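You operate a simulated robot arm through the tools that you are given. There is no shell and no other tool.

The job below is to be done with a simulated robot arm. You get a single attempt, and the scene is never put back.

JOB
Put things in order on the top of the game board. At the end: the yellow nozzle from the top of the game board stands where the dauber stood; the dauber stands where the orange wiping pad stood; the clear refill bottle stands where the yellow nozzle stood; the orange wiping pad from the top of the game board stands on top of the blue kneeling pad; whatever was shut is shut again. Leave all else as you found it, and nothing knocked over.

Only the result counts: the job must be done as asked and must still hold three seconds after the hand-in. Knocking over, shifting, dropping, spilling or breaking anything else fails it.

ROBOT AND FRAMES
A 6-joint arm with a two-finger parallel gripper, fixed in place. Base frame: the origin is at the foot of the arm, x ahead of it, y to its left, z up; the work surface is at about z = 0. Lengths are in mm, angles in rad, forces in N, time in s.
With the tool pointing down near the work surface it reaches from about 120 to 500 mm from the base axis. Its first joint turns from -1.257 to 1.257 rad. Payload 0.65 kg.
The tool frame sits at the grasp point between the pads (the TCP): z along the fingers, y along the line on which they close. The tips reach 25 mm beyond it. The gripper opens to 76 mm. The fingers are 18 mm wide and 10 mm thick; the gripper's body (36 by 78 mm) begins 45 mm behind the TCP.
Orientation is told as [roll, pitch, yaw] about the base's x, y, z axes, in that order, counted from this pose: with the fingers straight down and closing along the base's y, the tool's x points along the base's -x, its y along +y and its z along -z.

CONTROLS
- The arm moves only by the tool servo_tool. Its arguments are lists of equal length, an entry for each row: "slide": the shift along the base's x, y, z in units of 100 mm (1.0 is 100 mm), a list of three; "dr": the turn, a rotation vector about the base's x, y, z in units of 180 degrees (1.0 is 180 degrees), a list of three; "claw": the finger opening in mm, from 0 to 76. In form: {"slide": [[tx, ty, tz], ...], "dr": [[wx, wy, wz], ...], "claw": [claw, ...]}. A call has 1 to 20 rows; each row is the pose to reach, as a shift and turn from the pose commanded when the call began. A call with a number of a shift or a turn outside -1 to 1 is refused whole. A row lasts 0.2 s, in which the tool goes at most 50 mm and 0.15 rad; a call with a longer step from one row to the next is refused whole, and so is a gripper value outside its range. Where a pose cannot be reached the arm comes as near as it can. A force on the tool above 40 N (or 10 N above the force at the start of the call, whichever is more), or a blocked arm, ends the call early, and 0.2 s more pass. Each finger travels about 108 mm/s and halts on what it meets, pressing with about 25 N; the grip force reading is that of the motor and also rises with nothing between the fingers. The clock runs only during rows and for 0.2 s after the last one: add rows that repeat a pose to give the fingers time. The reply holds the time, the measured pose of the TCP, the force on the tool along the base axes, the opening and the grip force, in the units named above and with some noise, with the torque about the TCP (base axes, N m) and any sound that the robot's microphone picked up.
- Cameras (640 x 400 px; columns grow to the right, rows downward): "scene" is fixed at [51.1, 269.4, 400.9]; the picture's right is [-0.80, -0.59, 0.00], its down [-0.35, 0.48, -0.80] and it looks along [0.48, -0.65, -0.60] (base axes); focal length 214 px, centre (320, 200). "wrist" rides on the gripper at [58, 11, -81] in the tool frame; the picture's right is [-0.18, 0.98, 0.00], its down [-0.75, -0.14, -0.64] and it looks along [-0.63, -0.12, 0.77] (tool axes); focal length 243 px, centre (320, 200). There is no depth. A picture from a camera that has moved, and an enlarged one, comes with that camera's place and axes in the base frame and with its lens.
- capture(camera): a new picture of that camera. The clock stands still meanwhile.
- inspect(camera, box): a new picture of the part [left, top, right, bottom] of that camera's present view, enlarged. The clock stands still meanwhile.
- close_job(): hands the job in; it is judged then, once.

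Nothing tells you positions but the pictures and the camera data. Unless the task says otherwise, let go and move clear before handing in.

The tools are called by a JSON object that holds its "name" and its "arguments". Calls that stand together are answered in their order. servo_tool: Moves the arm, as the interface text tells. Its arguments: {"type":"object","properties":{"slide":{"type":"array"},"dr":{"type":"array"},"claw":{"type":"array"}},"required":["slide","dr","claw"]} The other tools are called the same way: capture (camera) takes a picture; inspect (camera, box) takes an enlarged picture of a part of a camera's view; close_job () hands the job in.

At the start:

```text
t: 0.0
eef_pos: [214.9, -66.2, 272.5]
tool_rot: [0.003, -0.002, 0.001]
ft_force: [-0.8, -0.2, -0.1]
ft_torque: [0.0, -0.01, 0.0]
opening: 76.0
grip_force: 0.1
```

scene: 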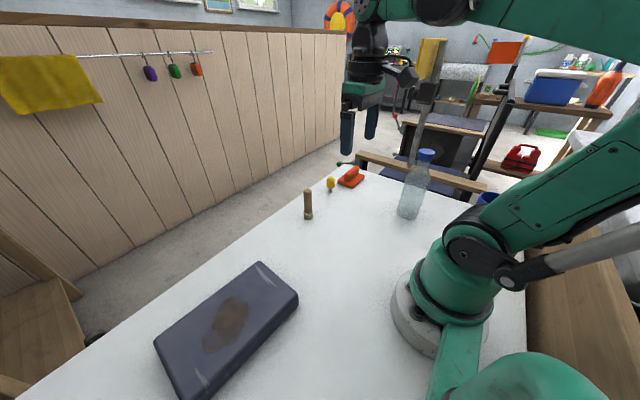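
wrist: 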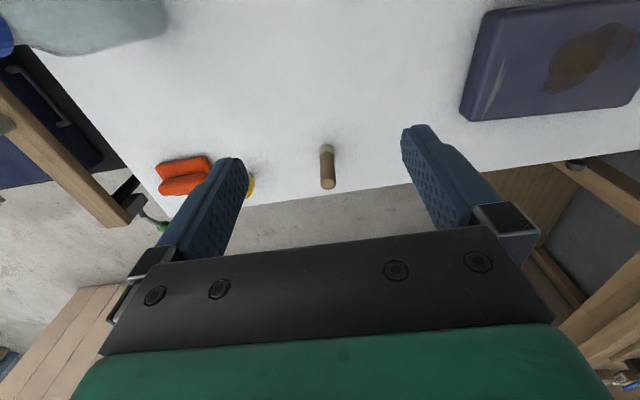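

The white board holds a dauber (about x350, y-77), a yellow nozzle (about 372, -226), an orange pad (about 356, -324), a clear bottle (about 128, -255) and a blue kneeling pad (about 276, 231). I'll look closer before moving anything.

{"name": "inspect", "arguments": {"camera": "scene", "box": [280, 130, 440, 230]}}

{"name": "inspect", "arguments": {"camera": "scene", "box": [140, 240, 320, 400]}}

{"name": "inspect", "arguments": {"camera": "scene", "box": [400, 20, 640, 220]}}

{"name": "inspect", "arguments": {"camera": "wrist", "box": [120, 100, 440, 240]}}

```text
4.00 times, centred on (360, 180) of scene
camera zoom: at [51.1, 269.4, 400.9], right [-0.8, -0.59, 0.0], down [-0.35, 0.48, -0.8], along [0.48, -0.65, -0.6], focal length 858 px, centre (160, 280)
```

zoom: 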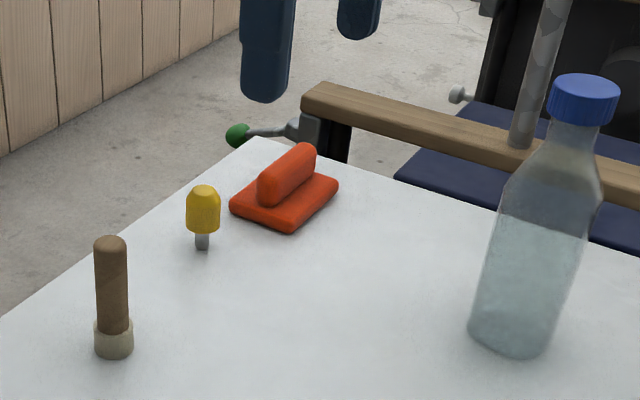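

```text
2.50 times, centred on (230, 320) of scene
camera zoom: at [51.1, 269.4, 400.9], right [-0.8, -0.59, 0.0], down [-0.35, 0.48, -0.8], along [0.48, -0.65, -0.6], focal length 536 px, centre (545, -100)
```

zoom: 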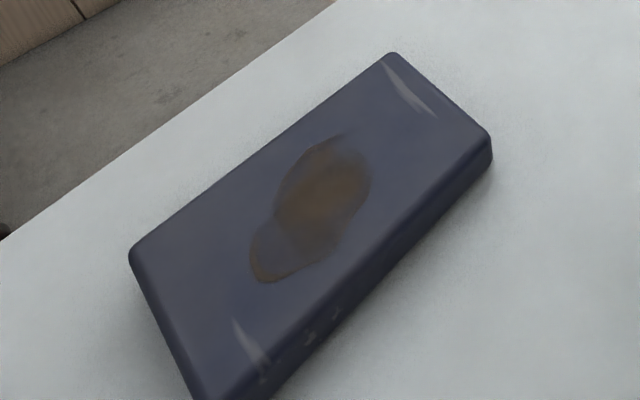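

```text
2.00 times, centred on (520, 120) of scene
camera zoom: at [51.1, 269.4, 400.9], right [-0.8, -0.59, 0.0], down [-0.35, 0.48, -0.8], along [0.48, -0.65, -0.6], focal length 429 px, centre (-80, 360)
```

zoom: 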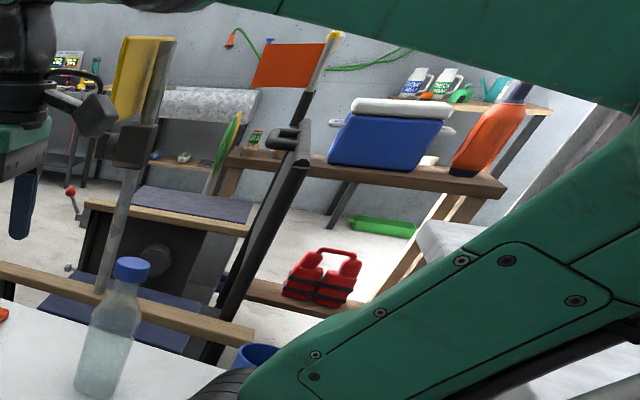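

```text
2.00 times, centred on (280, 170) of wrist
camera zoom: at [156.6, -56.5, 353.0], right [0.18, 0.98, 0.0], down [0.75, -0.14, 0.64], along [0.63, -0.12, -0.76], focal length 485 px, centre (400, 260)
```

zoom: 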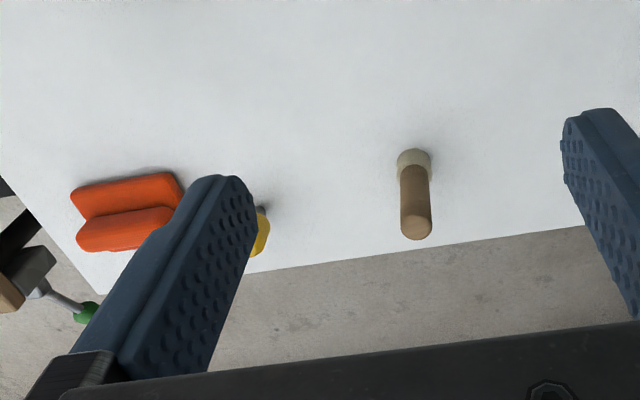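

I place the pad at about (354, -325), with its handle running along y, and the kneeling pad at about (270, 217). The order will be orange pad, dauber, nozzle, then bottle. First I'll turn the gripper by -90° and move so the wrist camera sees the orange pad and the nozzle.

{"name": "servo_tool", "arguments": {"slide": [[0.09, -0.09, 0], [0.18, -0.18, 0], [0.27, -0.27, 0], [0.36, -0.36, 0], [0.45, -0.45, 0], [0.54, -0.54, 0], [0.63, -0.63, 0], [0.72, -0.72, 0], [0.81, -0.81, 0], [0.9, -0.9, 0], [1.0, -1.0, 0], [1.0, -1.0, 0]], "dr": [[0, 0, -0.0455], [0, 0, -0.091], [0, 0, -0.1365], [0, 0, -0.182], [0, 0, -0.2275], [0, 0, -0.273], [0, 0, -0.3185], [0, 0, -0.364], [0, 0, -0.4095], [0, 0, -0.455], [0, 0, -0.5], [0, 0, -0.5]], "claw": [76, 76, 76, 76, 76, 76, 76, 76, 76, 76, 76, 76]}}

```text
t: 2.6
eef_pos: [313.7, -166.5, 271.5]
tool_rot: [0.003, -0.001, -1.571]
ft_force: [-0.1, 0.6, -0.6]
ft_torque: [0.01, 0.03, 0.01]
opening: 76.1
grip_force: 0.0
```

The arm is now at (314, -166, 272), turned -90°. I'll take a picture from the wrist to fix the pad and nozzle positions.

{"name": "capture", "arguments": {"camera": "wrist"}}

{"name": "capture", "arguments": {"camera": "scene"}}

```text
taken
camera wrist: at [325.8, -109.6, 352.0], right [0.98, -0.18, 0.0], down [-0.14, -0.75, 0.64], along [-0.12, -0.63, -0.76], focal length 243 px, centre (320, 200)
```

wrist: 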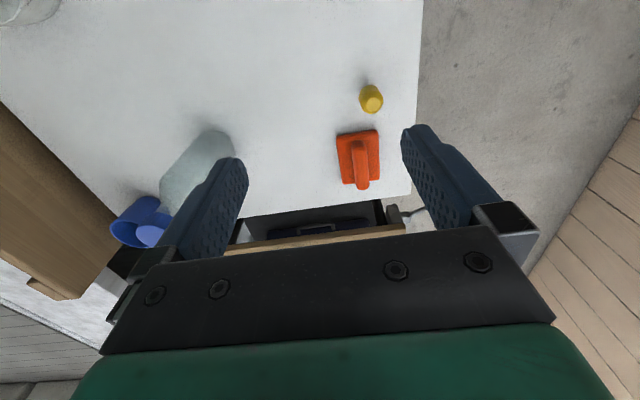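

```text
taken
```

scene: 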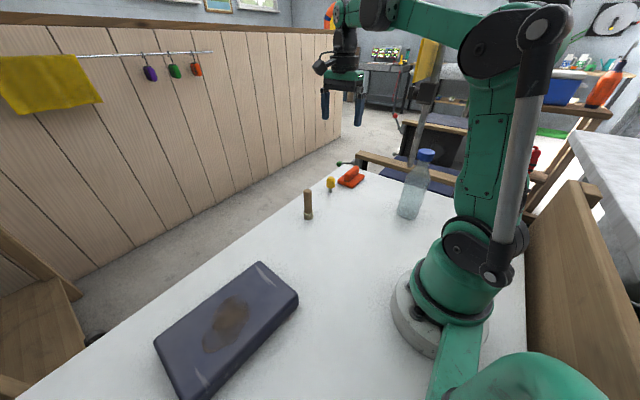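

{"name": "inspect", "arguments": {"camera": "wrist", "box": [300, 60, 440, 210]}}

{"name": "inspect", "arguments": {"camera": "wrist", "box": [100, 100, 260, 260]}}

{"name": "inspect", "arguments": {"camera": "scene", "box": [310, 140, 450, 230]}}

```text
2.67 times, centred on (370, 135) of wrist
camera zoom: at [325.8, -109.6, 352.0], right [0.98, -0.18, 0.0], down [-0.14, -0.75, 0.64], along [-0.12, -0.63, -0.76], focal length 647 px, centre (187, 373)
```

zoom: 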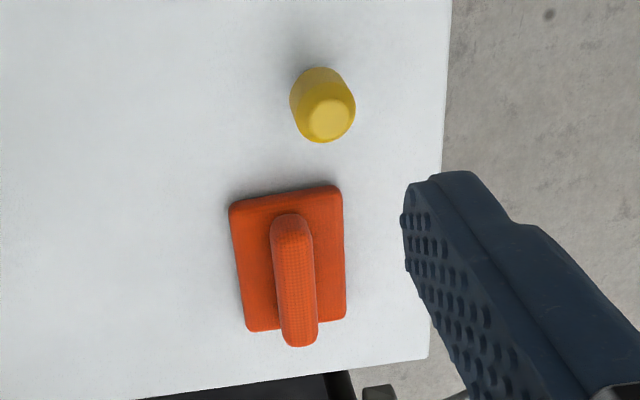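

```text
2.50 times, centred on (180, 180) of wrist
camera zoom: at [325.8, -109.6, 352.0], right [0.98, -0.18, 0.0], down [-0.14, -0.75, 0.64], along [-0.12, -0.63, -0.76], focal length 606 px, centre (670, 250)
```

zoom: 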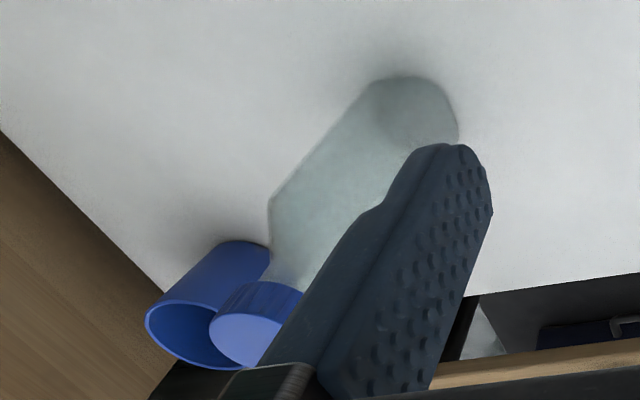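

```text
4.44 times, centred on (380, 185) of scene
camera zoom: at [51.1, 269.4, 400.9], right [-0.8, -0.59, 0.0], down [-0.35, 0.48, -0.8], along [0.48, -0.65, -0.6], focal length 953 px, centre (53, 267)
```

zoom: 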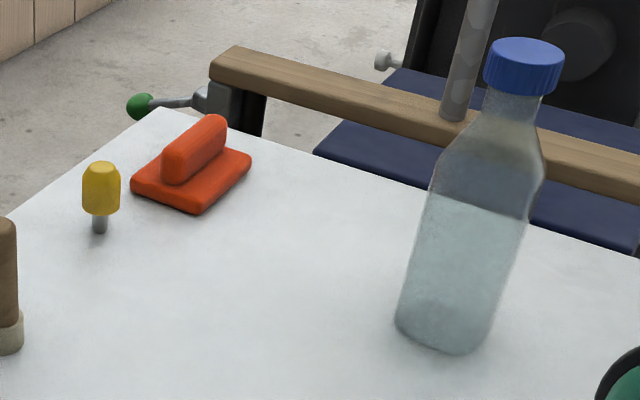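

The pad's centre is at (352, -318), with its handle along y and its top at about z 38. The nozzle is at (371, -221). There is also a blue cup beyond the bottle, near (-55, -345), well clear of my paths. Next I'll move above the orange pad.

{"name": "servo_tool", "arguments": {"slide": [[0.1, -0.25, -0.15], [0.2, -0.5, -0.35], [0.3, -0.75, -0.55], [0.38, -1.0, -0.72], [0.38, -1.0, -0.72]], "dr": [[0, 0, 0], [0, 0, 0], [0, 0, 0], [0, 0, 0], [0, 0, 0]], "claw": [76, 76, 76, 60, 50]}}

{"name": "servo_tool", "arguments": {"slide": [[0, -0.13, -0.25], [0, -0.26, -0.5], [0, -0.39, -0.75], [0, -0.52, -1.0], [0, -0.52, -1.0], [0, -0.52, -1.0]], "dr": [[0, 0, 0], [0, 0, 0], [0, 0, 0], [0, 0, 0], [0, 0, 0], [0, 0, 0]], "claw": [50, 50, 50, 50, 50, 50]}}

{"name": "capture", "arguments": {"camera": "wrist"}}

{"name": "capture", "arguments": {"camera": "scene"}}

```text
t: 3.8
eef_pos: [351.0, -266.2, 202.3]
tool_rot: [0.003, -0.003, -1.569]
ft_force: [-0.1, 0.3, -0.9]
ft_torque: [-0.01, 0.0, -0.04]
opening: 50.1
grip_force: 0.1
```

```text
t: 5.2
eef_pos: [351.2, -317.3, 101.2]
tool_rot: [0.002, -0.003, -1.569]
ft_force: [-0.3, -0.7, -0.2]
ft_torque: [0.0, 0.0, 0.03]
opening: 50.1
grip_force: 0.1
```

```text
taken
camera wrist: at [362.8, -259.9, 181.9], right [0.98, -0.18, 0.0], down [-0.14, -0.75, 0.64], along [-0.12, -0.63, -0.76], focal length 243 px, centre (320, 200)
```

wrist: 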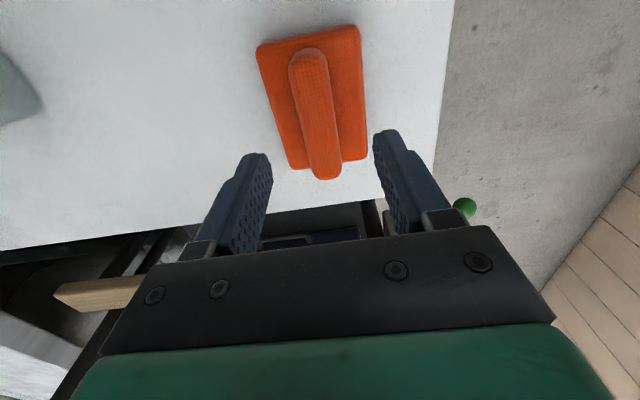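

```text
taken
```

scene: 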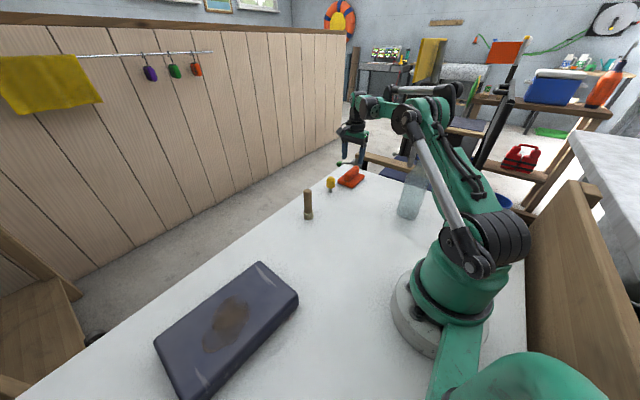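

The handle sits between the fingers and the centre agrees at about (351, -320). I'll descend slowly and close on the handle.

{"name": "servo_tool", "arguments": {"slide": [[0, -0.03, -0.15], [0, -0.03, -0.3], [0, -0.03, -0.42], [0, -0.03, -0.52], [0, -0.03, -0.6], [0, -0.03, -0.6]], "dr": [[0, 0, 0], [0, 0, 0], [0, 0, 0], [0, 0, 0], [0, 0, 0], [0, 0, 0]], "claw": [50, 50, 50, 50, 50, 50]}}

{"name": "capture", "arguments": {"camera": "wrist"}}

{"name": "inspect", "arguments": {"camera": "scene", "box": [310, 110, 430, 210]}}

```text
t: 6.6
eef_pos: [351.6, -321.5, 40.8]
tool_rot: [0.0, -0.002, -1.57]
ft_force: [-2.5, -0.8, 27.1]
ft_torque: [-0.02, 0.1, 0.03]
opening: 49.9
grip_force: 0.0
```

```text
taken
camera wrist: at [363.0, -263.1, 121.1], right [0.98, -0.18, 0.0], down [-0.14, -0.75, 0.64], along [-0.12, -0.63, -0.76], focal length 243 px, centre (320, 200)
```

wrist: 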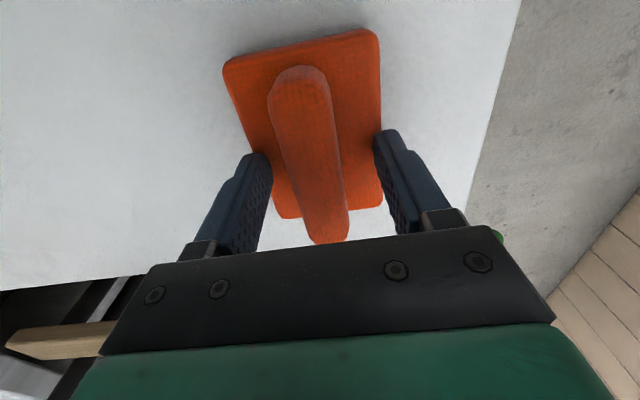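

```text
4.00 times, centred on (370, 160) of scene
camera zoom: at [51.0, 269.5, 400.9], right [-0.8, -0.59, 0.0], down [-0.35, 0.48, -0.8], along [0.48, -0.65, -0.6], focal length 858 px, centre (120, 360)
```

zoom: 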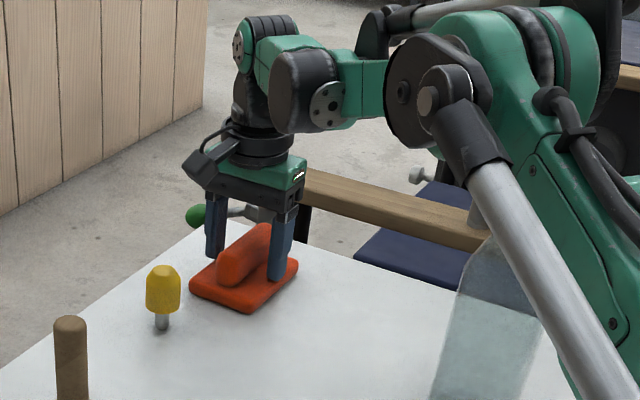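

The tips touched the pad's base at about z 16. I'll ease up 3 mm, close on the handle and lift slightly.

{"name": "servo_tool", "arguments": {"slide": [[0, 0, 0.03], [0, 0, 0.03], [0, 0, 0.03], [0, 0, 0.03], [0, 0, 0.03]], "dr": [[0, 0, 0], [0, 0, 0], [0, 0, 0], [0, 0, 0], [0, 0, 0]], "claw": [50, 36, 24, 10, 5]}}

{"name": "capture", "arguments": {"camera": "wrist"}}

```text
t: 7.8
eef_pos: [351.4, -320.6, 43.2]
tool_rot: [0.001, -0.001, -1.569]
ft_force: [-0.1, 0.0, 0.4]
ft_torque: [0.01, 0.02, -0.02]
opening: 21.4
grip_force: 25.4
```

```text
taken
camera wrist: at [362.9, -262.9, 123.6], right [0.98, -0.18, 0.0], down [-0.14, -0.75, 0.64], along [-0.12, -0.63, -0.76], focal length 243 px, centre (320, 200)
```

wrist: 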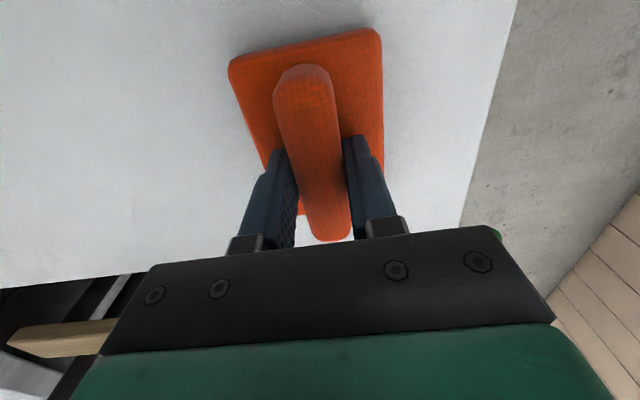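

The handle is gripped at 21 mm. I'll lift and check the hold.

{"name": "servo_tool", "arguments": {"slide": [[0, 0, 0.1], [0, 0, 0.25], [0, 0, 0.45], [0, 0.05, 0.65], [0, 0.15, 0.85], [0, 0.3, 1.0], [0, 0.3, 1.0]], "dr": [[0, 0, 0], [0, 0, 0], [0, 0, 0], [0, 0, 0], [0, 0, 0], [0, 0, 0], [0, 0, 0]], "claw": [5, 5, 5, 5, 5, 5, 5]}}

{"name": "capture", "arguments": {"camera": "wrist"}}

{"name": "capture", "arguments": {"camera": "scene"}}

```text
t: 9.4
eef_pos: [351.3, -291.3, 145.6]
tool_rot: [0.001, -0.001, -1.569]
ft_force: [-0.3, 0.8, 0.2]
ft_torque: [-0.03, -0.01, -0.02]
opening: 21.6
grip_force: 24.7
```

```text
taken
camera wrist: at [363.4, -233.6, 226.0], right [0.98, -0.18, 0.0], down [-0.14, -0.75, 0.64], along [-0.12, -0.63, -0.76], focal length 243 px, centre (320, 200)
```

wrist: 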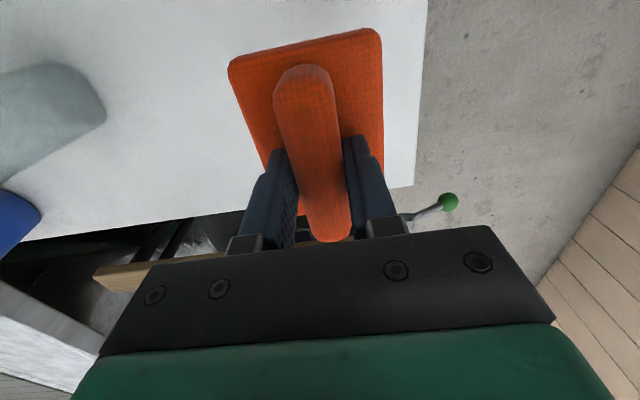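

```text
taken
```

scene: 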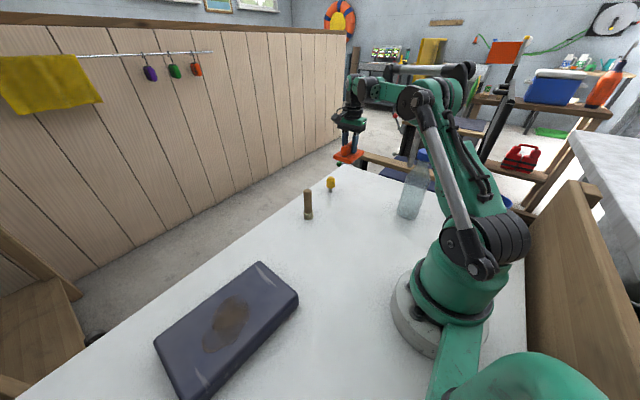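

The pad is held firmly. I'll carry it high across the board towards the kneeling pad.

{"name": "servo_tool", "arguments": {"slide": [[-0.04, 0.2, 0.15], [-0.08, 0.4, 0.3], [-0.12, 0.6, 0.45], [-0.16, 0.8, 0.55], [-0.2, 1.0, 0.6], [-0.2, 1.0, 0.6]], "dr": [[0, 0, 0], [0, 0, 0], [0, 0, 0], [0, 0, 0], [0, 0, 0], [0, 0, 0]], "claw": [5, 5, 5, 5, 5, 5]}}

{"name": "servo_tool", "arguments": {"slide": [[-0.04, 0.25, 0], [-0.08, 0.5, 0], [-0.12, 0.75, 0], [-0.16, 1.0, 0], [-0.16, 1.0, 0]], "dr": [[0, 0, 0], [0, 0, 0], [0, 0, 0], [0, 0, 0], [0, 0, 0]], "claw": [5, 5, 5, 5, 5]}}

{"name": "servo_tool", "arguments": {"slide": [[-0.04, 0.25, 0], [-0.08, 0.5, 0], [-0.12, 0.75, 0], [-0.16, 1.0, 0], [-0.16, 1.0, 0]], "dr": [[0, 0, 0], [0, 0, 0], [0, 0, 0], [0, 0, 0], [0, 0, 0]], "claw": [5, 5, 5, 5, 5]}}

{"name": "capture", "arguments": {"camera": "scene"}}

```text
t: 10.8
eef_pos: [332.1, -192.3, 204.4]
tool_rot: [0.002, -0.002, -1.57]
ft_force: [-0.2, 0.3, -0.3]
ft_torque: [-0.01, 0.01, 0.0]
opening: 21.6
grip_force: 25.2
```

```text
t: 12.0
eef_pos: [316.5, -93.2, 203.1]
tool_rot: [0.001, -0.004, -1.569]
ft_force: [0.4, 0.0, -0.9]
ft_torque: [0.01, 0.0, 0.0]
opening: 21.5
grip_force: 25.0
```

```text
t: 13.2
eef_pos: [299.9, 9.2, 202.2]
tool_rot: [0.003, -0.003, -1.569]
ft_force: [-0.4, -1.0, -0.7]
ft_torque: [-0.04, 0.01, 0.01]
opening: 21.5
grip_force: 24.9
```

```text
taken
```

scene: 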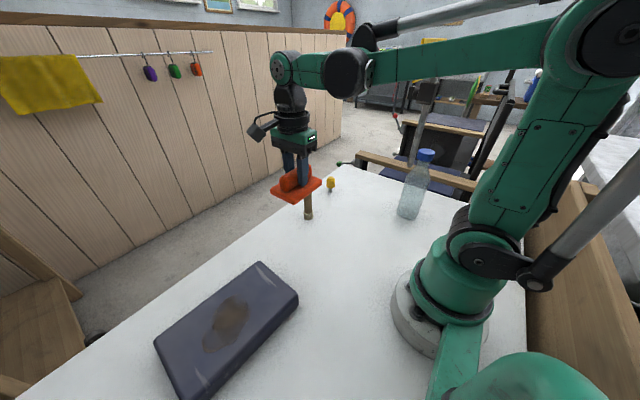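

The pad is crossing safely. I take the kneeling pad's centre to be about (267, 218) with its top near z 39, and I'll continue there.

{"name": "servo_tool", "arguments": {"slide": [[-0.04, 0.25, 0], [-0.08, 0.5, 0], [-0.12, 0.75, 0], [-0.16, 1.0, 0], [-0.16, 1.0, 0]], "dr": [[0, 0, 0], [0, 0, 0], [0, 0, 0], [0, 0, 0], [0, 0, 0]], "claw": [5, 5, 5, 5, 5]}}

{"name": "servo_tool", "arguments": {"slide": [[-0.04, 0.25, 0], [-0.08, 0.5, 0], [-0.12, 0.75, 0], [-0.16, 1.0, 0], [-0.16, 1.0, 0], [-0.16, 1.0, 0]], "dr": [[0, 0, 0], [0, 0, 0], [0, 0, 0], [0, 0, 0], [0, 0, 0], [0, 0, 0]], "claw": [5, 5, 5, 5, 5, 5]}}

{"name": "capture", "arguments": {"camera": "scene"}}

{"name": "capture", "arguments": {"camera": "wrist"}}

```text
t: 14.4
eef_pos: [281.6, 109.7, 204.8]
tool_rot: [0.002, -0.002, -1.571]
ft_force: [-0.1, 0.8, 0.6]
ft_torque: [-0.03, -0.01, -0.02]
opening: 21.4
grip_force: 25.0
```

```text
t: 15.8
eef_pos: [268.5, 208.9, 204.6]
tool_rot: [0.002, -0.001, -1.569]
ft_force: [0.1, 0.8, -1.0]
ft_torque: [0.0, 0.05, 0.0]
opening: 21.3
grip_force: 24.6
```

```text
taken
```

scene: 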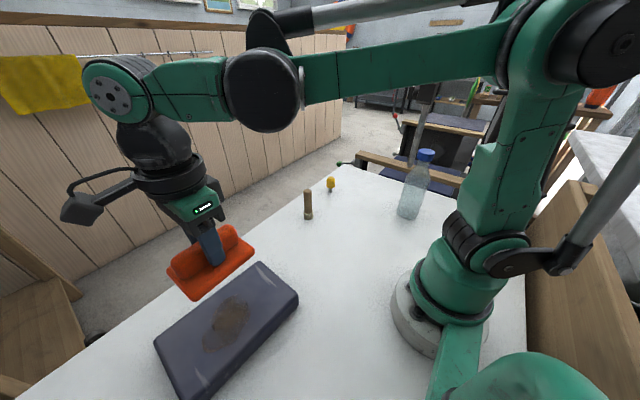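

```text
taken
camera wrist: at [280.3, 267.3, 285.5], right [0.98, -0.18, 0.0], down [-0.14, -0.75, 0.64], along [-0.12, -0.63, -0.76], focal length 243 px, centre (320, 200)
```

wrist: 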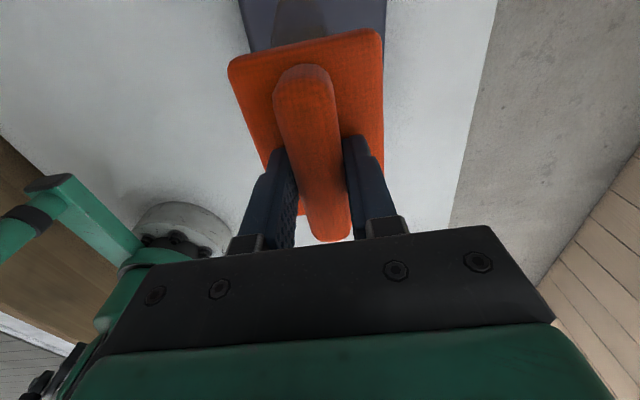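

The pad hangs over the kneeling pad, which is turned slightly and centred near (270, 217). I'll lower most of the way and then look.

{"name": "servo_tool", "arguments": {"slide": [[0.01, 0.04, -0.25], [0.02, 0.08, -0.5], [0.02, 0.08, -0.75], [0.02, 0.08, -0.95], [0.02, 0.08, -1.0], [0.02, 0.08, -1.0]], "dr": [[0, 0, 0], [0, 0, 0], [0, 0, 0], [0, 0, 0], [0, 0, 0], [0, 0, 0]], "claw": [5, 5, 5, 5, 5, 5]}}

{"name": "capture", "arguments": {"camera": "scene"}}

```text
t: 17.2
eef_pos: [270.5, 217.0, 102.6]
tool_rot: [0.002, -0.004, -1.569]
ft_force: [0.1, 0.1, -0.7]
ft_torque: [-0.02, 0.02, 0.01]
opening: 21.3
grip_force: 25.3
```

```text
taken
```

scene: 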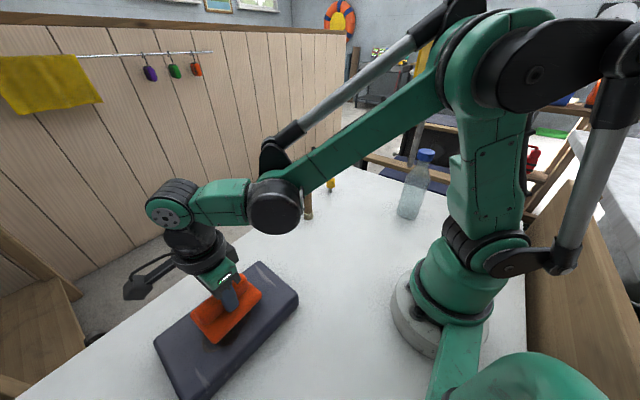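

The pad hovers over the middle of the kneeling pad. I'll lower in small steps until it touches.

{"name": "servo_tool", "arguments": {"slide": [[0, 0, -0.03], [0, 0, -0.06], [0, 0, -0.09], [0, 0, -0.11], [0, 0, -0.13], [0, 0, -0.15], [0, 0, -0.17]], "dr": [[0, 0, 0], [0, 0, 0], [0, 0, 0], [0, 0, 0], [0, 0, 0], [0, 0, 0], [0, 0, 0]], "claw": [5, 5, 5, 5, 5, 5, 5]}}

{"name": "inspect", "arguments": {"camera": "scene", "box": [140, 230, 320, 400]}}

```text
t: 18.8
eef_pos: [270.5, 216.6, 85.3]
tool_rot: [0.001, 0.001, -1.569]
ft_force: [-0.3, -0.4, -0.3]
ft_torque: [0.02, -0.03, -0.02]
opening: 21.6
grip_force: 25.1
```

```text
2.35 times, centred on (230, 315) of scene
camera zoom: at [51.1, 269.4, 400.9], right [-0.8, -0.59, 0.0], down [-0.35, 0.48, -0.8], along [0.48, -0.65, -0.6], focal length 505 px, centre (532, -71)
```

zoom: 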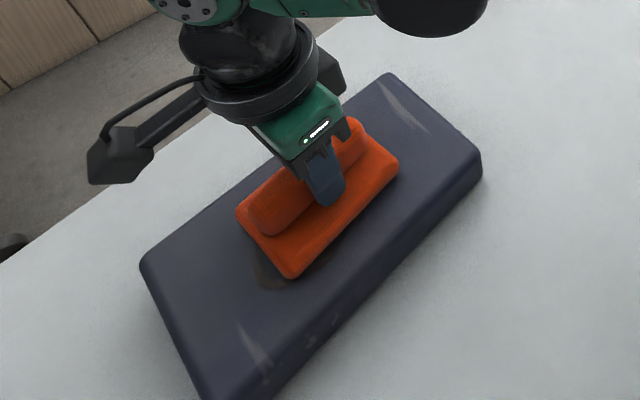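

{"name": "servo_tool", "arguments": {"slide": [[0, 0, -0.015], [0, 0, -0.03], [0, 0, -0.045], [0, 0, -0.06]], "dr": [[0, 0, 0], [0, 0, 0], [0, 0, 0], [0, 0, 0]], "claw": [5, 5, 5, 5]}}

```text
t: 19.8
eef_pos: [270.2, 218.0, 80.9]
tool_rot: [-0.001, -0.003, -1.57]
ft_force: [-5.9, 1.8, 37.8]
ft_torque: [0.01, 0.15, 0.04]
opening: 21.4
grip_force: 24.9
```

There is firm contact at about z 81. I'll ease the pressure, then open the fingers.

{"name": "servo_tool", "arguments": {"slide": [[0, 0, 0.015], [0, 0, 0.015], [0, 0, 0.015], [0, 0, 0.015]], "dr": [[0, 0, 0], [0, 0, 0], [0, 0, 0], [0, 0, 0]], "claw": [5, 20, 34, 44]}}

{"name": "servo_tool", "arguments": {"slide": [[0, 0, 0.1], [0, 0, 0.3], [0, 0, 0.55], [0, 0, 0.8], [0, 0, 1.0], [0, 0, 1.0]], "dr": [[0, 0, 0], [0, 0, 0], [0, 0, 0], [0, 0, 0], [0, 0, 0], [0, 0, 0]], "claw": [44, 44, 44, 44, 44, 44]}}

{"name": "capture", "arguments": {"camera": "scene"}}

```text
t: 20.8
eef_pos: [271.2, 217.0, 81.3]
tool_rot: [-0.001, -0.002, -1.568]
ft_force: [0.4, 0.2, 0.2]
ft_torque: [0.01, -0.01, -0.02]
opening: 44.1
grip_force: 0.1
```

```text
t: 22.2
eef_pos: [268.6, 216.3, 182.2]
tool_rot: [0.001, -0.001, -1.569]
ft_force: [-0.1, -1.2, 0.5]
ft_torque: [0.0, 0.02, 0.02]
opening: 44.2
grip_force: 0.0
```

```text
taken
```

scene: 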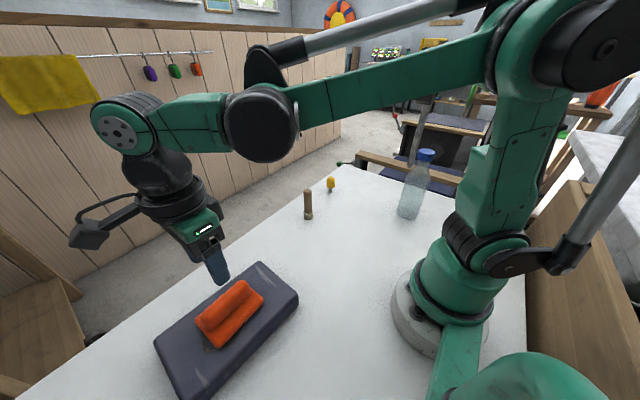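

The orange pad rests on the kneeling pad. Now I'll go back towards the dauber at about (350, -83) and look at it from the wrist.

{"name": "servo_tool", "arguments": {"slide": [[0.1, -0.25, 0.1], [0.2, -0.5, 0.18], [0.3, -0.75, 0.18], [0.38, -1.0, 0.18], [0.38, -1.0, 0.18]], "dr": [[0, 0, 0], [0, 0, 0], [0, 0, 0], [0, 0, 0], [0, 0, 0]], "claw": [44, 44, 44, 44, 44]}}

{"name": "servo_tool", "arguments": {"slide": [[0.1, -0.25, 0], [0.2, -0.5, 0], [0.3, -0.75, 0], [0.38, -1.0, 0], [0.38, -1.0, 0], [0.38, -1.0, 0]], "dr": [[0, 0, 0], [0, 0, 0], [0, 0, 0], [0, 0, 0], [0, 0, 0], [0, 0, 0]], "claw": [44, 44, 44, 44, 44, 44]}}

{"name": "capture", "arguments": {"camera": "wrist"}}

{"name": "inspect", "arguments": {"camera": "scene", "box": [140, 240, 320, 400]}}

```text
t: 23.4
eef_pos: [307.5, 115.7, 200.8]
tool_rot: [0.002, -0.001, -1.568]
ft_force: [-0.3, -0.4, -0.3]
ft_torque: [0.02, 0.01, -0.03]
opening: 44.0
grip_force: 0.1
```

```text
t: 24.8
eef_pos: [344.5, 14.9, 201.5]
tool_rot: [0.001, -0.002, -1.568]
ft_force: [0.3, 0.0, 0.0]
ft_torque: [-0.03, 0.02, -0.04]
opening: 43.7
grip_force: 0.2
```

```text
taken
camera wrist: at [357.1, 73.9, 281.0], right [0.98, -0.18, 0.0], down [-0.14, -0.75, 0.64], along [-0.12, -0.63, -0.76], focal length 243 px, centre (320, 200)
```

wrist: 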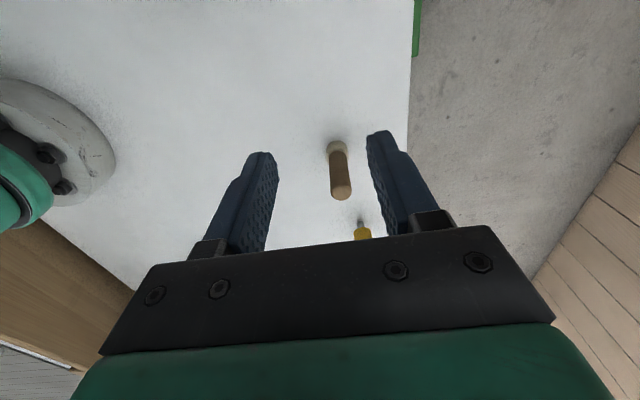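

```text
2.50 times, centred on (230, 320) of scene
camera zoom: at [51.1, 269.4, 400.9], right [-0.8, -0.59, 0.0], down [-0.35, 0.48, -0.8], along [0.48, -0.65, -0.6], focal length 536 px, centre (545, -100)
```

zoom: 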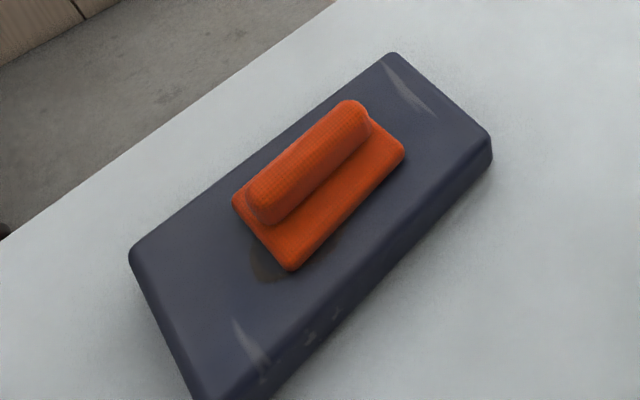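

{"name": "inspect", "arguments": {"camera": "wrist", "box": [290, 120, 390, 240]}}

{"name": "inspect", "arguments": {"camera": "scene", "box": [290, 170, 350, 230]}}

```text
3.33 times, centred on (340, 180) of wrist
camera zoom: at [357.1, 73.9, 281.0], right [0.98, -0.18, 0.0], down [-0.14, -0.75, 0.64], along [-0.12, -0.63, -0.76], focal length 809 px, centre (253, 267)
```

zoom: 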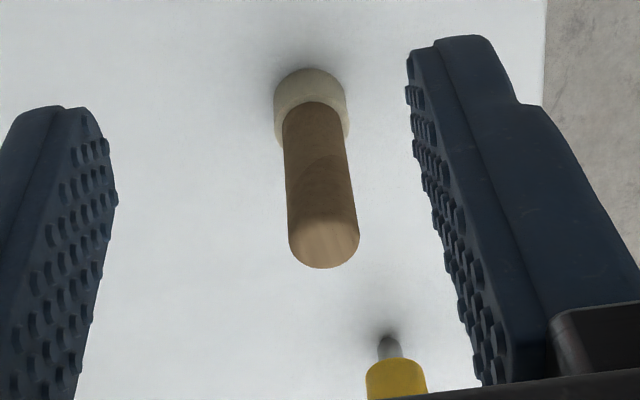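

```text
6.67 times, centred on (320, 200) of scene
camera zoom: at [51.1, 269.4, 400.9], right [-0.8, -0.59, 0.0], down [-0.35, 0.48, -0.8], along [0.48, -0.65, -0.6], focal length 1430 px, centre (320, 200)
```

zoom: 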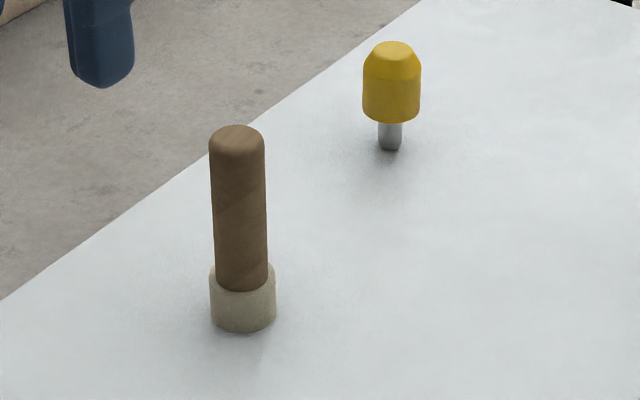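

The dauber is at about (350, -77.5), about 91 mm tall, with a handle about 21 mm thick. I'll move above it.

{"name": "servo_tool", "arguments": {"slide": [[0.02, -0.25, -0.1], [0.04, -0.5, -0.2], [0.06, -0.75, -0.4], [0.06, -0.925, -0.6], [0.06, -0.925, -0.6], [0.06, -0.925, -0.6]], "dr": [[0, 0, 0], [0, 0, 0], [0, 0, 0], [0, 0, 0], [0, 0, 0], [0, 0, 0]], "claw": [60, 60, 60, 60, 60, 60]}}

{"name": "capture", "arguments": {"camera": "wrist"}}

{"name": "inspect", "arguments": {"camera": "scene", "box": [250, 110, 390, 230]}}

```text
t: 26.2
eef_pos: [353.6, -75.2, 141.0]
tool_rot: [0.003, -0.002, -1.568]
ft_force: [1.3, 0.2, 0.9]
ft_torque: [0.0, -0.01, -0.01]
opening: 60.2
grip_force: 0.0
```

```text
taken
camera wrist: at [364.0, -18.2, 220.9], right [0.98, -0.18, 0.0], down [-0.14, -0.75, 0.64], along [-0.12, -0.63, -0.76], focal length 243 px, centre (320, 200)
```

wrist: 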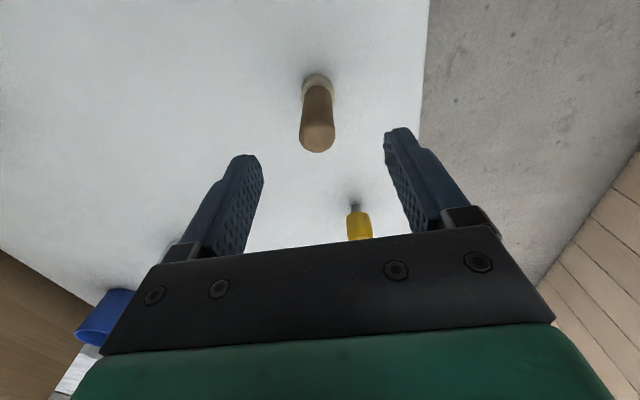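

```text
3.33 times, centred on (320, 170) of scene
camera zoom: at [51.1, 269.4, 400.9], right [-0.8, -0.59, 0.0], down [-0.35, 0.48, -0.8], along [0.48, -0.65, -0.6], focal length 715 px, centre (320, 300)
```

zoom: 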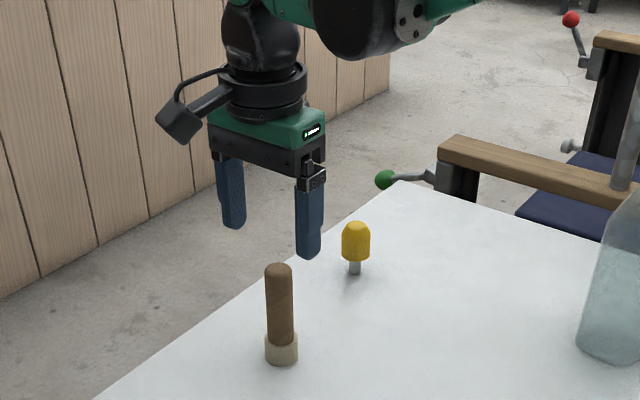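

The dauber is between the fingers. I'll shift about 2 mm and descend around it to z of about 66.

{"name": "servo_tool", "arguments": {"slide": [[-0.01, -0.02, -0.15], [-0.01, -0.02, -0.3], [-0.01, -0.02, -0.45], [-0.01, -0.02, -0.6], [-0.01, -0.02, -0.75], [-0.01, -0.02, -0.75]], "dr": [[0, 0, 0], [0, 0, 0], [0, 0, 0], [0, 0, 0], [0, 0, 0], [0, 0, 0]], "claw": [60, 60, 60, 60, 60, 60]}}

{"name": "capture", "arguments": {"camera": "wrist"}}

{"name": "inspect", "arguments": {"camera": "scene", "box": [260, 120, 380, 230]}}

```text
t: 27.6
eef_pos: [352.7, -76.0, 65.2]
tool_rot: [0.001, -0.001, -1.57]
ft_force: [0.3, -0.4, -0.5]
ft_torque: [0.0, 0.01, -0.01]
opening: 59.9
grip_force: 0.0
```

```text
taken
camera wrist: at [362.9, -19.9, 145.4], right [0.98, -0.18, 0.0], down [-0.14, -0.75, 0.64], along [-0.12, -0.63, -0.76], focal length 243 px, centre (320, 200)
```

wrist: 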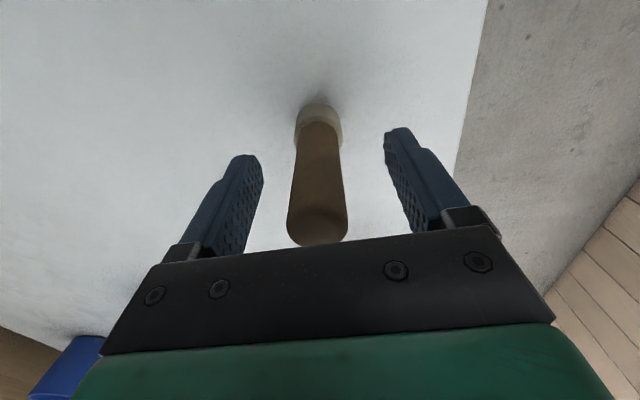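

```text
3.64 times, centred on (320, 175) of scene
camera zoom: at [51.1, 269.4, 400.9], right [-0.8, -0.59, 0.0], down [-0.35, 0.48, -0.8], along [0.48, -0.65, -0.6], focal length 780 px, centre (320, 291)
```

zoom: 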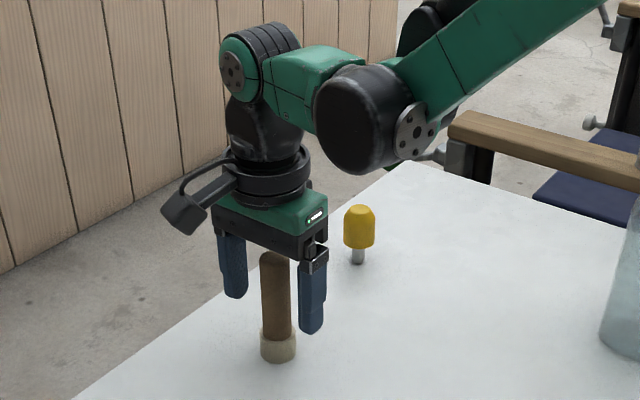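

The fingers straddle the dauber handle well clear of the table. I'll close now.

{"name": "servo_tool", "arguments": {"slide": [[0, 0, 0], [0, 0, 0], [0, 0, 0], [0, 0, 0], [0, 0, 0]], "dr": [[0, 0, 0], [0, 0, 0], [0, 0, 0], [0, 0, 0], [0, 0, 0]], "claw": [48, 38, 28, 18, 8]}}

{"name": "capture", "arguments": {"camera": "wrist"}}

{"name": "inspect", "arguments": {"camera": "scene", "box": [260, 120, 380, 230]}}

```text
t: 28.8
eef_pos: [351.7, -76.9, 64.7]
tool_rot: [0.002, 0.0, -1.569]
ft_force: [1.2, 0.1, 0.0]
ft_torque: [0.03, 0.03, 0.01]
opening: 20.8
grip_force: 25.6
```

```text
taken
camera wrist: at [362.9, -20.0, 145.5], right [0.98, -0.18, 0.0], down [-0.14, -0.75, 0.64], along [-0.12, -0.63, -0.76], focal length 243 px, centre (320, 200)
```

wrist: 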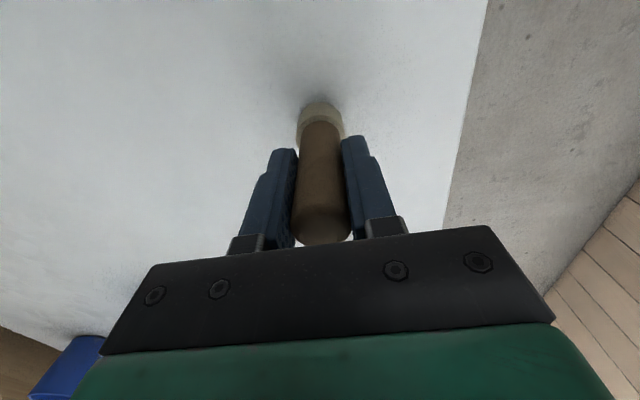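

```text
3.64 times, centred on (320, 175) of scene
camera zoom: at [51.1, 269.4, 400.9], right [-0.8, -0.59, 0.0], down [-0.35, 0.48, -0.8], along [0.48, -0.65, -0.6], focal length 780 px, centre (320, 291)
```

zoom: 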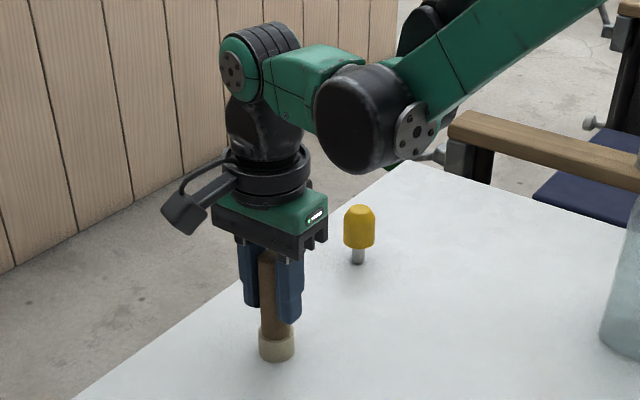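

The dauber is gripped at 21 mm and still upright. I'll lift it and carry it over towards where the orange pad stood, clearing the nozzle.

{"name": "servo_tool", "arguments": {"slide": [[0, 0, 0.1], [0, 0, 0.25], [0, 0, 0.45], [0, 0, 0.65], [0, 0, 0.85], [0, 0, 0.9], [0, 0, 0.9]], "dr": [[0, 0, 0], [0, 0, 0], [0, 0, 0], [0, 0, 0], [0, 0, 0], [0, 0, 0], [0, 0, 0]], "claw": [8, 8, 8, 8, 8, 8, 8]}}

{"name": "capture", "arguments": {"camera": "wrist"}}

{"name": "inspect", "arguments": {"camera": "scene", "box": [260, 80, 380, 230]}}

```text
t: 30.4
eef_pos: [351.4, -78.7, 153.4]
tool_rot: [0.002, -0.002, -1.57]
ft_force: [0.1, -0.5, 1.1]
ft_torque: [-0.03, 0.02, -0.03]
opening: 21.1
grip_force: 24.6
```

```text
taken
camera wrist: at [362.7, -20.9, 234.0], right [0.98, -0.18, 0.0], down [-0.14, -0.75, 0.64], along [-0.12, -0.63, -0.76], focal length 243 px, centre (320, 200)
```

wrist: 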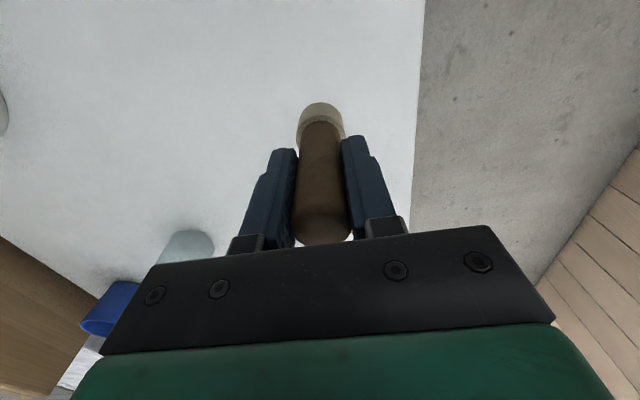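

```text
2.67 times, centred on (320, 155) of scene
camera zoom: at [51.1, 269.4, 400.9], right [-0.8, -0.59, 0.0], down [-0.35, 0.48, -0.8], along [0.48, -0.65, -0.6], focal length 572 px, centre (320, 320)
```

zoom: 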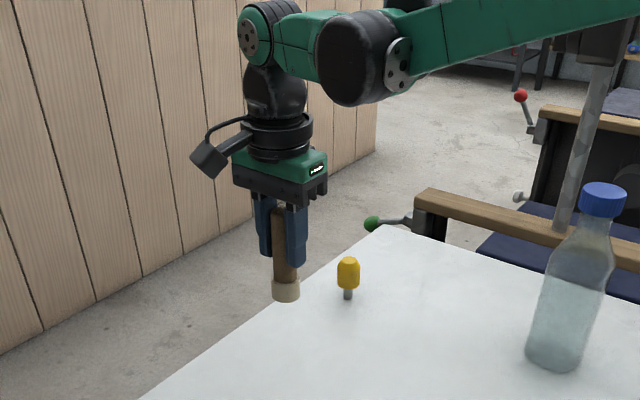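

The dauber hangs straight. I'll carry it to y of about -320.

{"name": "servo_tool", "arguments": {"slide": [[0, -0.2, 0], [0, -0.4, 0], [0, -0.6, 0], [0, -0.8, 0], [0, -1.0, 0], [0, -1.0, 0]], "dr": [[0, 0, 0], [0, 0, 0], [0, 0, 0], [0, 0, 0], [0, 0, 0], [0, 0, 0]], "claw": [8, 8, 8, 8, 8, 8]}}

{"name": "servo_tool", "arguments": {"slide": [[0, -0.2, 0], [0, -0.4, 0], [0, -0.6, 0], [0, -0.8, 0], [0, -1.0, 0], [0, -1.0, 0]], "dr": [[0, 0, 0], [0, 0, 0], [0, 0, 0], [0, 0, 0], [0, 0, 0], [0, 0, 0]], "claw": [8, 8, 8, 8, 8, 8]}}

{"name": "servo_tool", "arguments": {"slide": [[0, -0.15, -0.05], [0, -0.3, -0.15], [0, -0.425, -0.3], [0, -0.425, -0.45], [0, -0.425, -0.6], [0, -0.425, -0.7], [0, -0.425, -0.7]], "dr": [[0, 0, 0], [0, 0, 0], [0, 0, 0], [0, 0, 0], [0, 0, 0], [0, 0, 0], [0, 0, 0]], "claw": [8, 8, 8, 8, 8, 8, 8]}}

{"name": "capture", "arguments": {"camera": "wrist"}}

{"name": "inspect", "arguments": {"camera": "scene", "box": [310, 110, 430, 220]}}

```text
t: 31.8
eef_pos: [349.6, -178.4, 154.6]
tool_rot: [0.002, -0.002, -1.571]
ft_force: [0.0, 1.2, 0.0]
ft_torque: [-0.02, 0.01, 0.01]
opening: 20.8
grip_force: 25.8
```

```text
t: 33.2
eef_pos: [351.2, -278.3, 153.8]
tool_rot: [0.001, -0.001, -1.568]
ft_force: [0.0, 0.7, 0.3]
ft_torque: [0.0, 0.03, 0.03]
opening: 20.9
grip_force: 24.8
```

```text
t: 34.8
eef_pos: [351.5, -320.4, 84.8]
tool_rot: [0.003, -0.002, -1.568]
ft_force: [0.1, 0.1, -0.7]
ft_torque: [-0.01, 0.04, -0.01]
opening: 20.7
grip_force: 25.1
```

```text
taken
camera wrist: at [362.9, -262.7, 164.5], right [0.98, -0.18, 0.0], down [-0.14, -0.75, 0.64], along [-0.12, -0.63, -0.76], focal length 243 px, centre (320, 200)
```

wrist: 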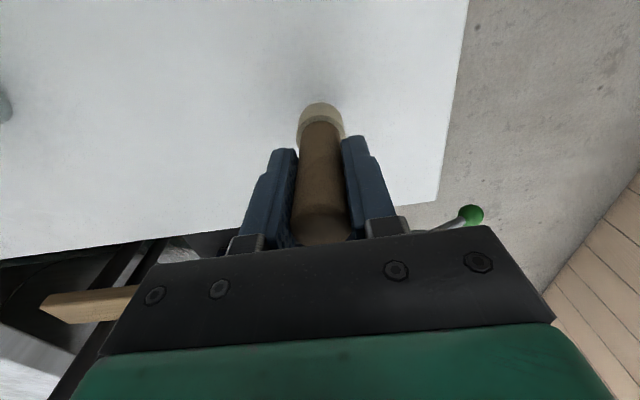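

```text
3.64 times, centred on (370, 165) of scene
camera zoom: at [51.1, 269.4, 400.9], right [-0.8, -0.59, 0.0], down [-0.35, 0.48, -0.8], along [0.48, -0.65, -0.6], focal length 780 px, centre (138, 327)
```

zoom: 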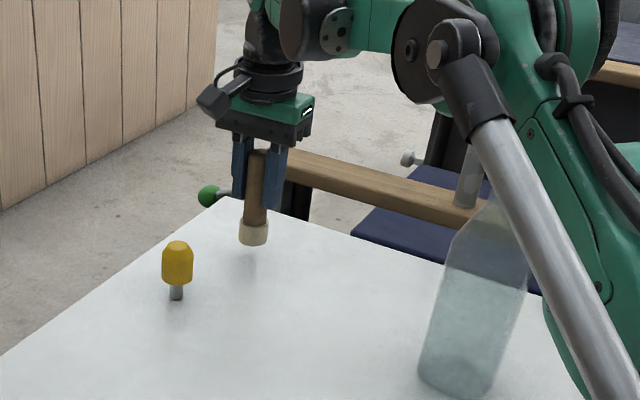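

It hovers about 20 mm above the old pad spot. I'll lower it gently.

{"name": "servo_tool", "arguments": {"slide": [[0, 0, -0.05], [0, 0, -0.1], [0, 0, -0.14], [0, 0, -0.17], [0, 0, -0.18], [0, 0, -0.19], [0, 0, -0.19]], "dr": [[0, 0, 0], [0, 0, 0], [0, 0, 0], [0, 0, 0], [0, 0, 0], [0, 0, 0], [0, 0, 0]], "claw": [8, 8, 8, 8, 8, 8, 8]}}

{"name": "servo_tool", "arguments": {"slide": [[0, 0, -0.005], [0, 0, -0.01], [0, 0, -0.01]], "dr": [[0, 0, 0], [0, 0, 0], [0, 0, 0]], "claw": [8, 8, 8]}}

{"name": "inspect", "arguments": {"camera": "scene", "box": [310, 110, 430, 220]}}

```text
t: 36.4
eef_pos: [349.9, -318.6, 65.0]
tool_rot: [0.0, -0.001, -1.57]
ft_force: [-0.1, -0.3, -0.9]
ft_torque: [0.0, -0.01, 0.01]
opening: 21.0
grip_force: 24.6
```

```text
t: 37.2
eef_pos: [350.7, -319.5, 65.6]
tool_rot: [0.001, -0.001, -1.57]
ft_force: [0.5, 0.3, 5.3]
ft_torque: [0.04, 0.0, -0.01]
opening: 21.0
grip_force: 25.2
```

```text
3.64 times, centred on (370, 165) of scene
camera zoom: at [51.1, 269.4, 400.9], right [-0.8, -0.59, 0.0], down [-0.35, 0.48, -0.8], along [0.48, -0.65, -0.6], focal length 780 px, centre (138, 327)
```

zoom: 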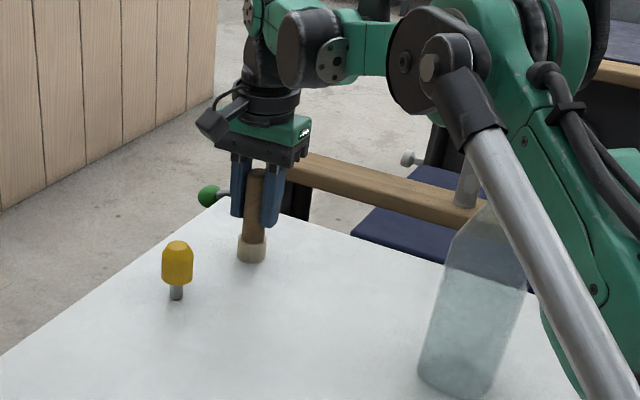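

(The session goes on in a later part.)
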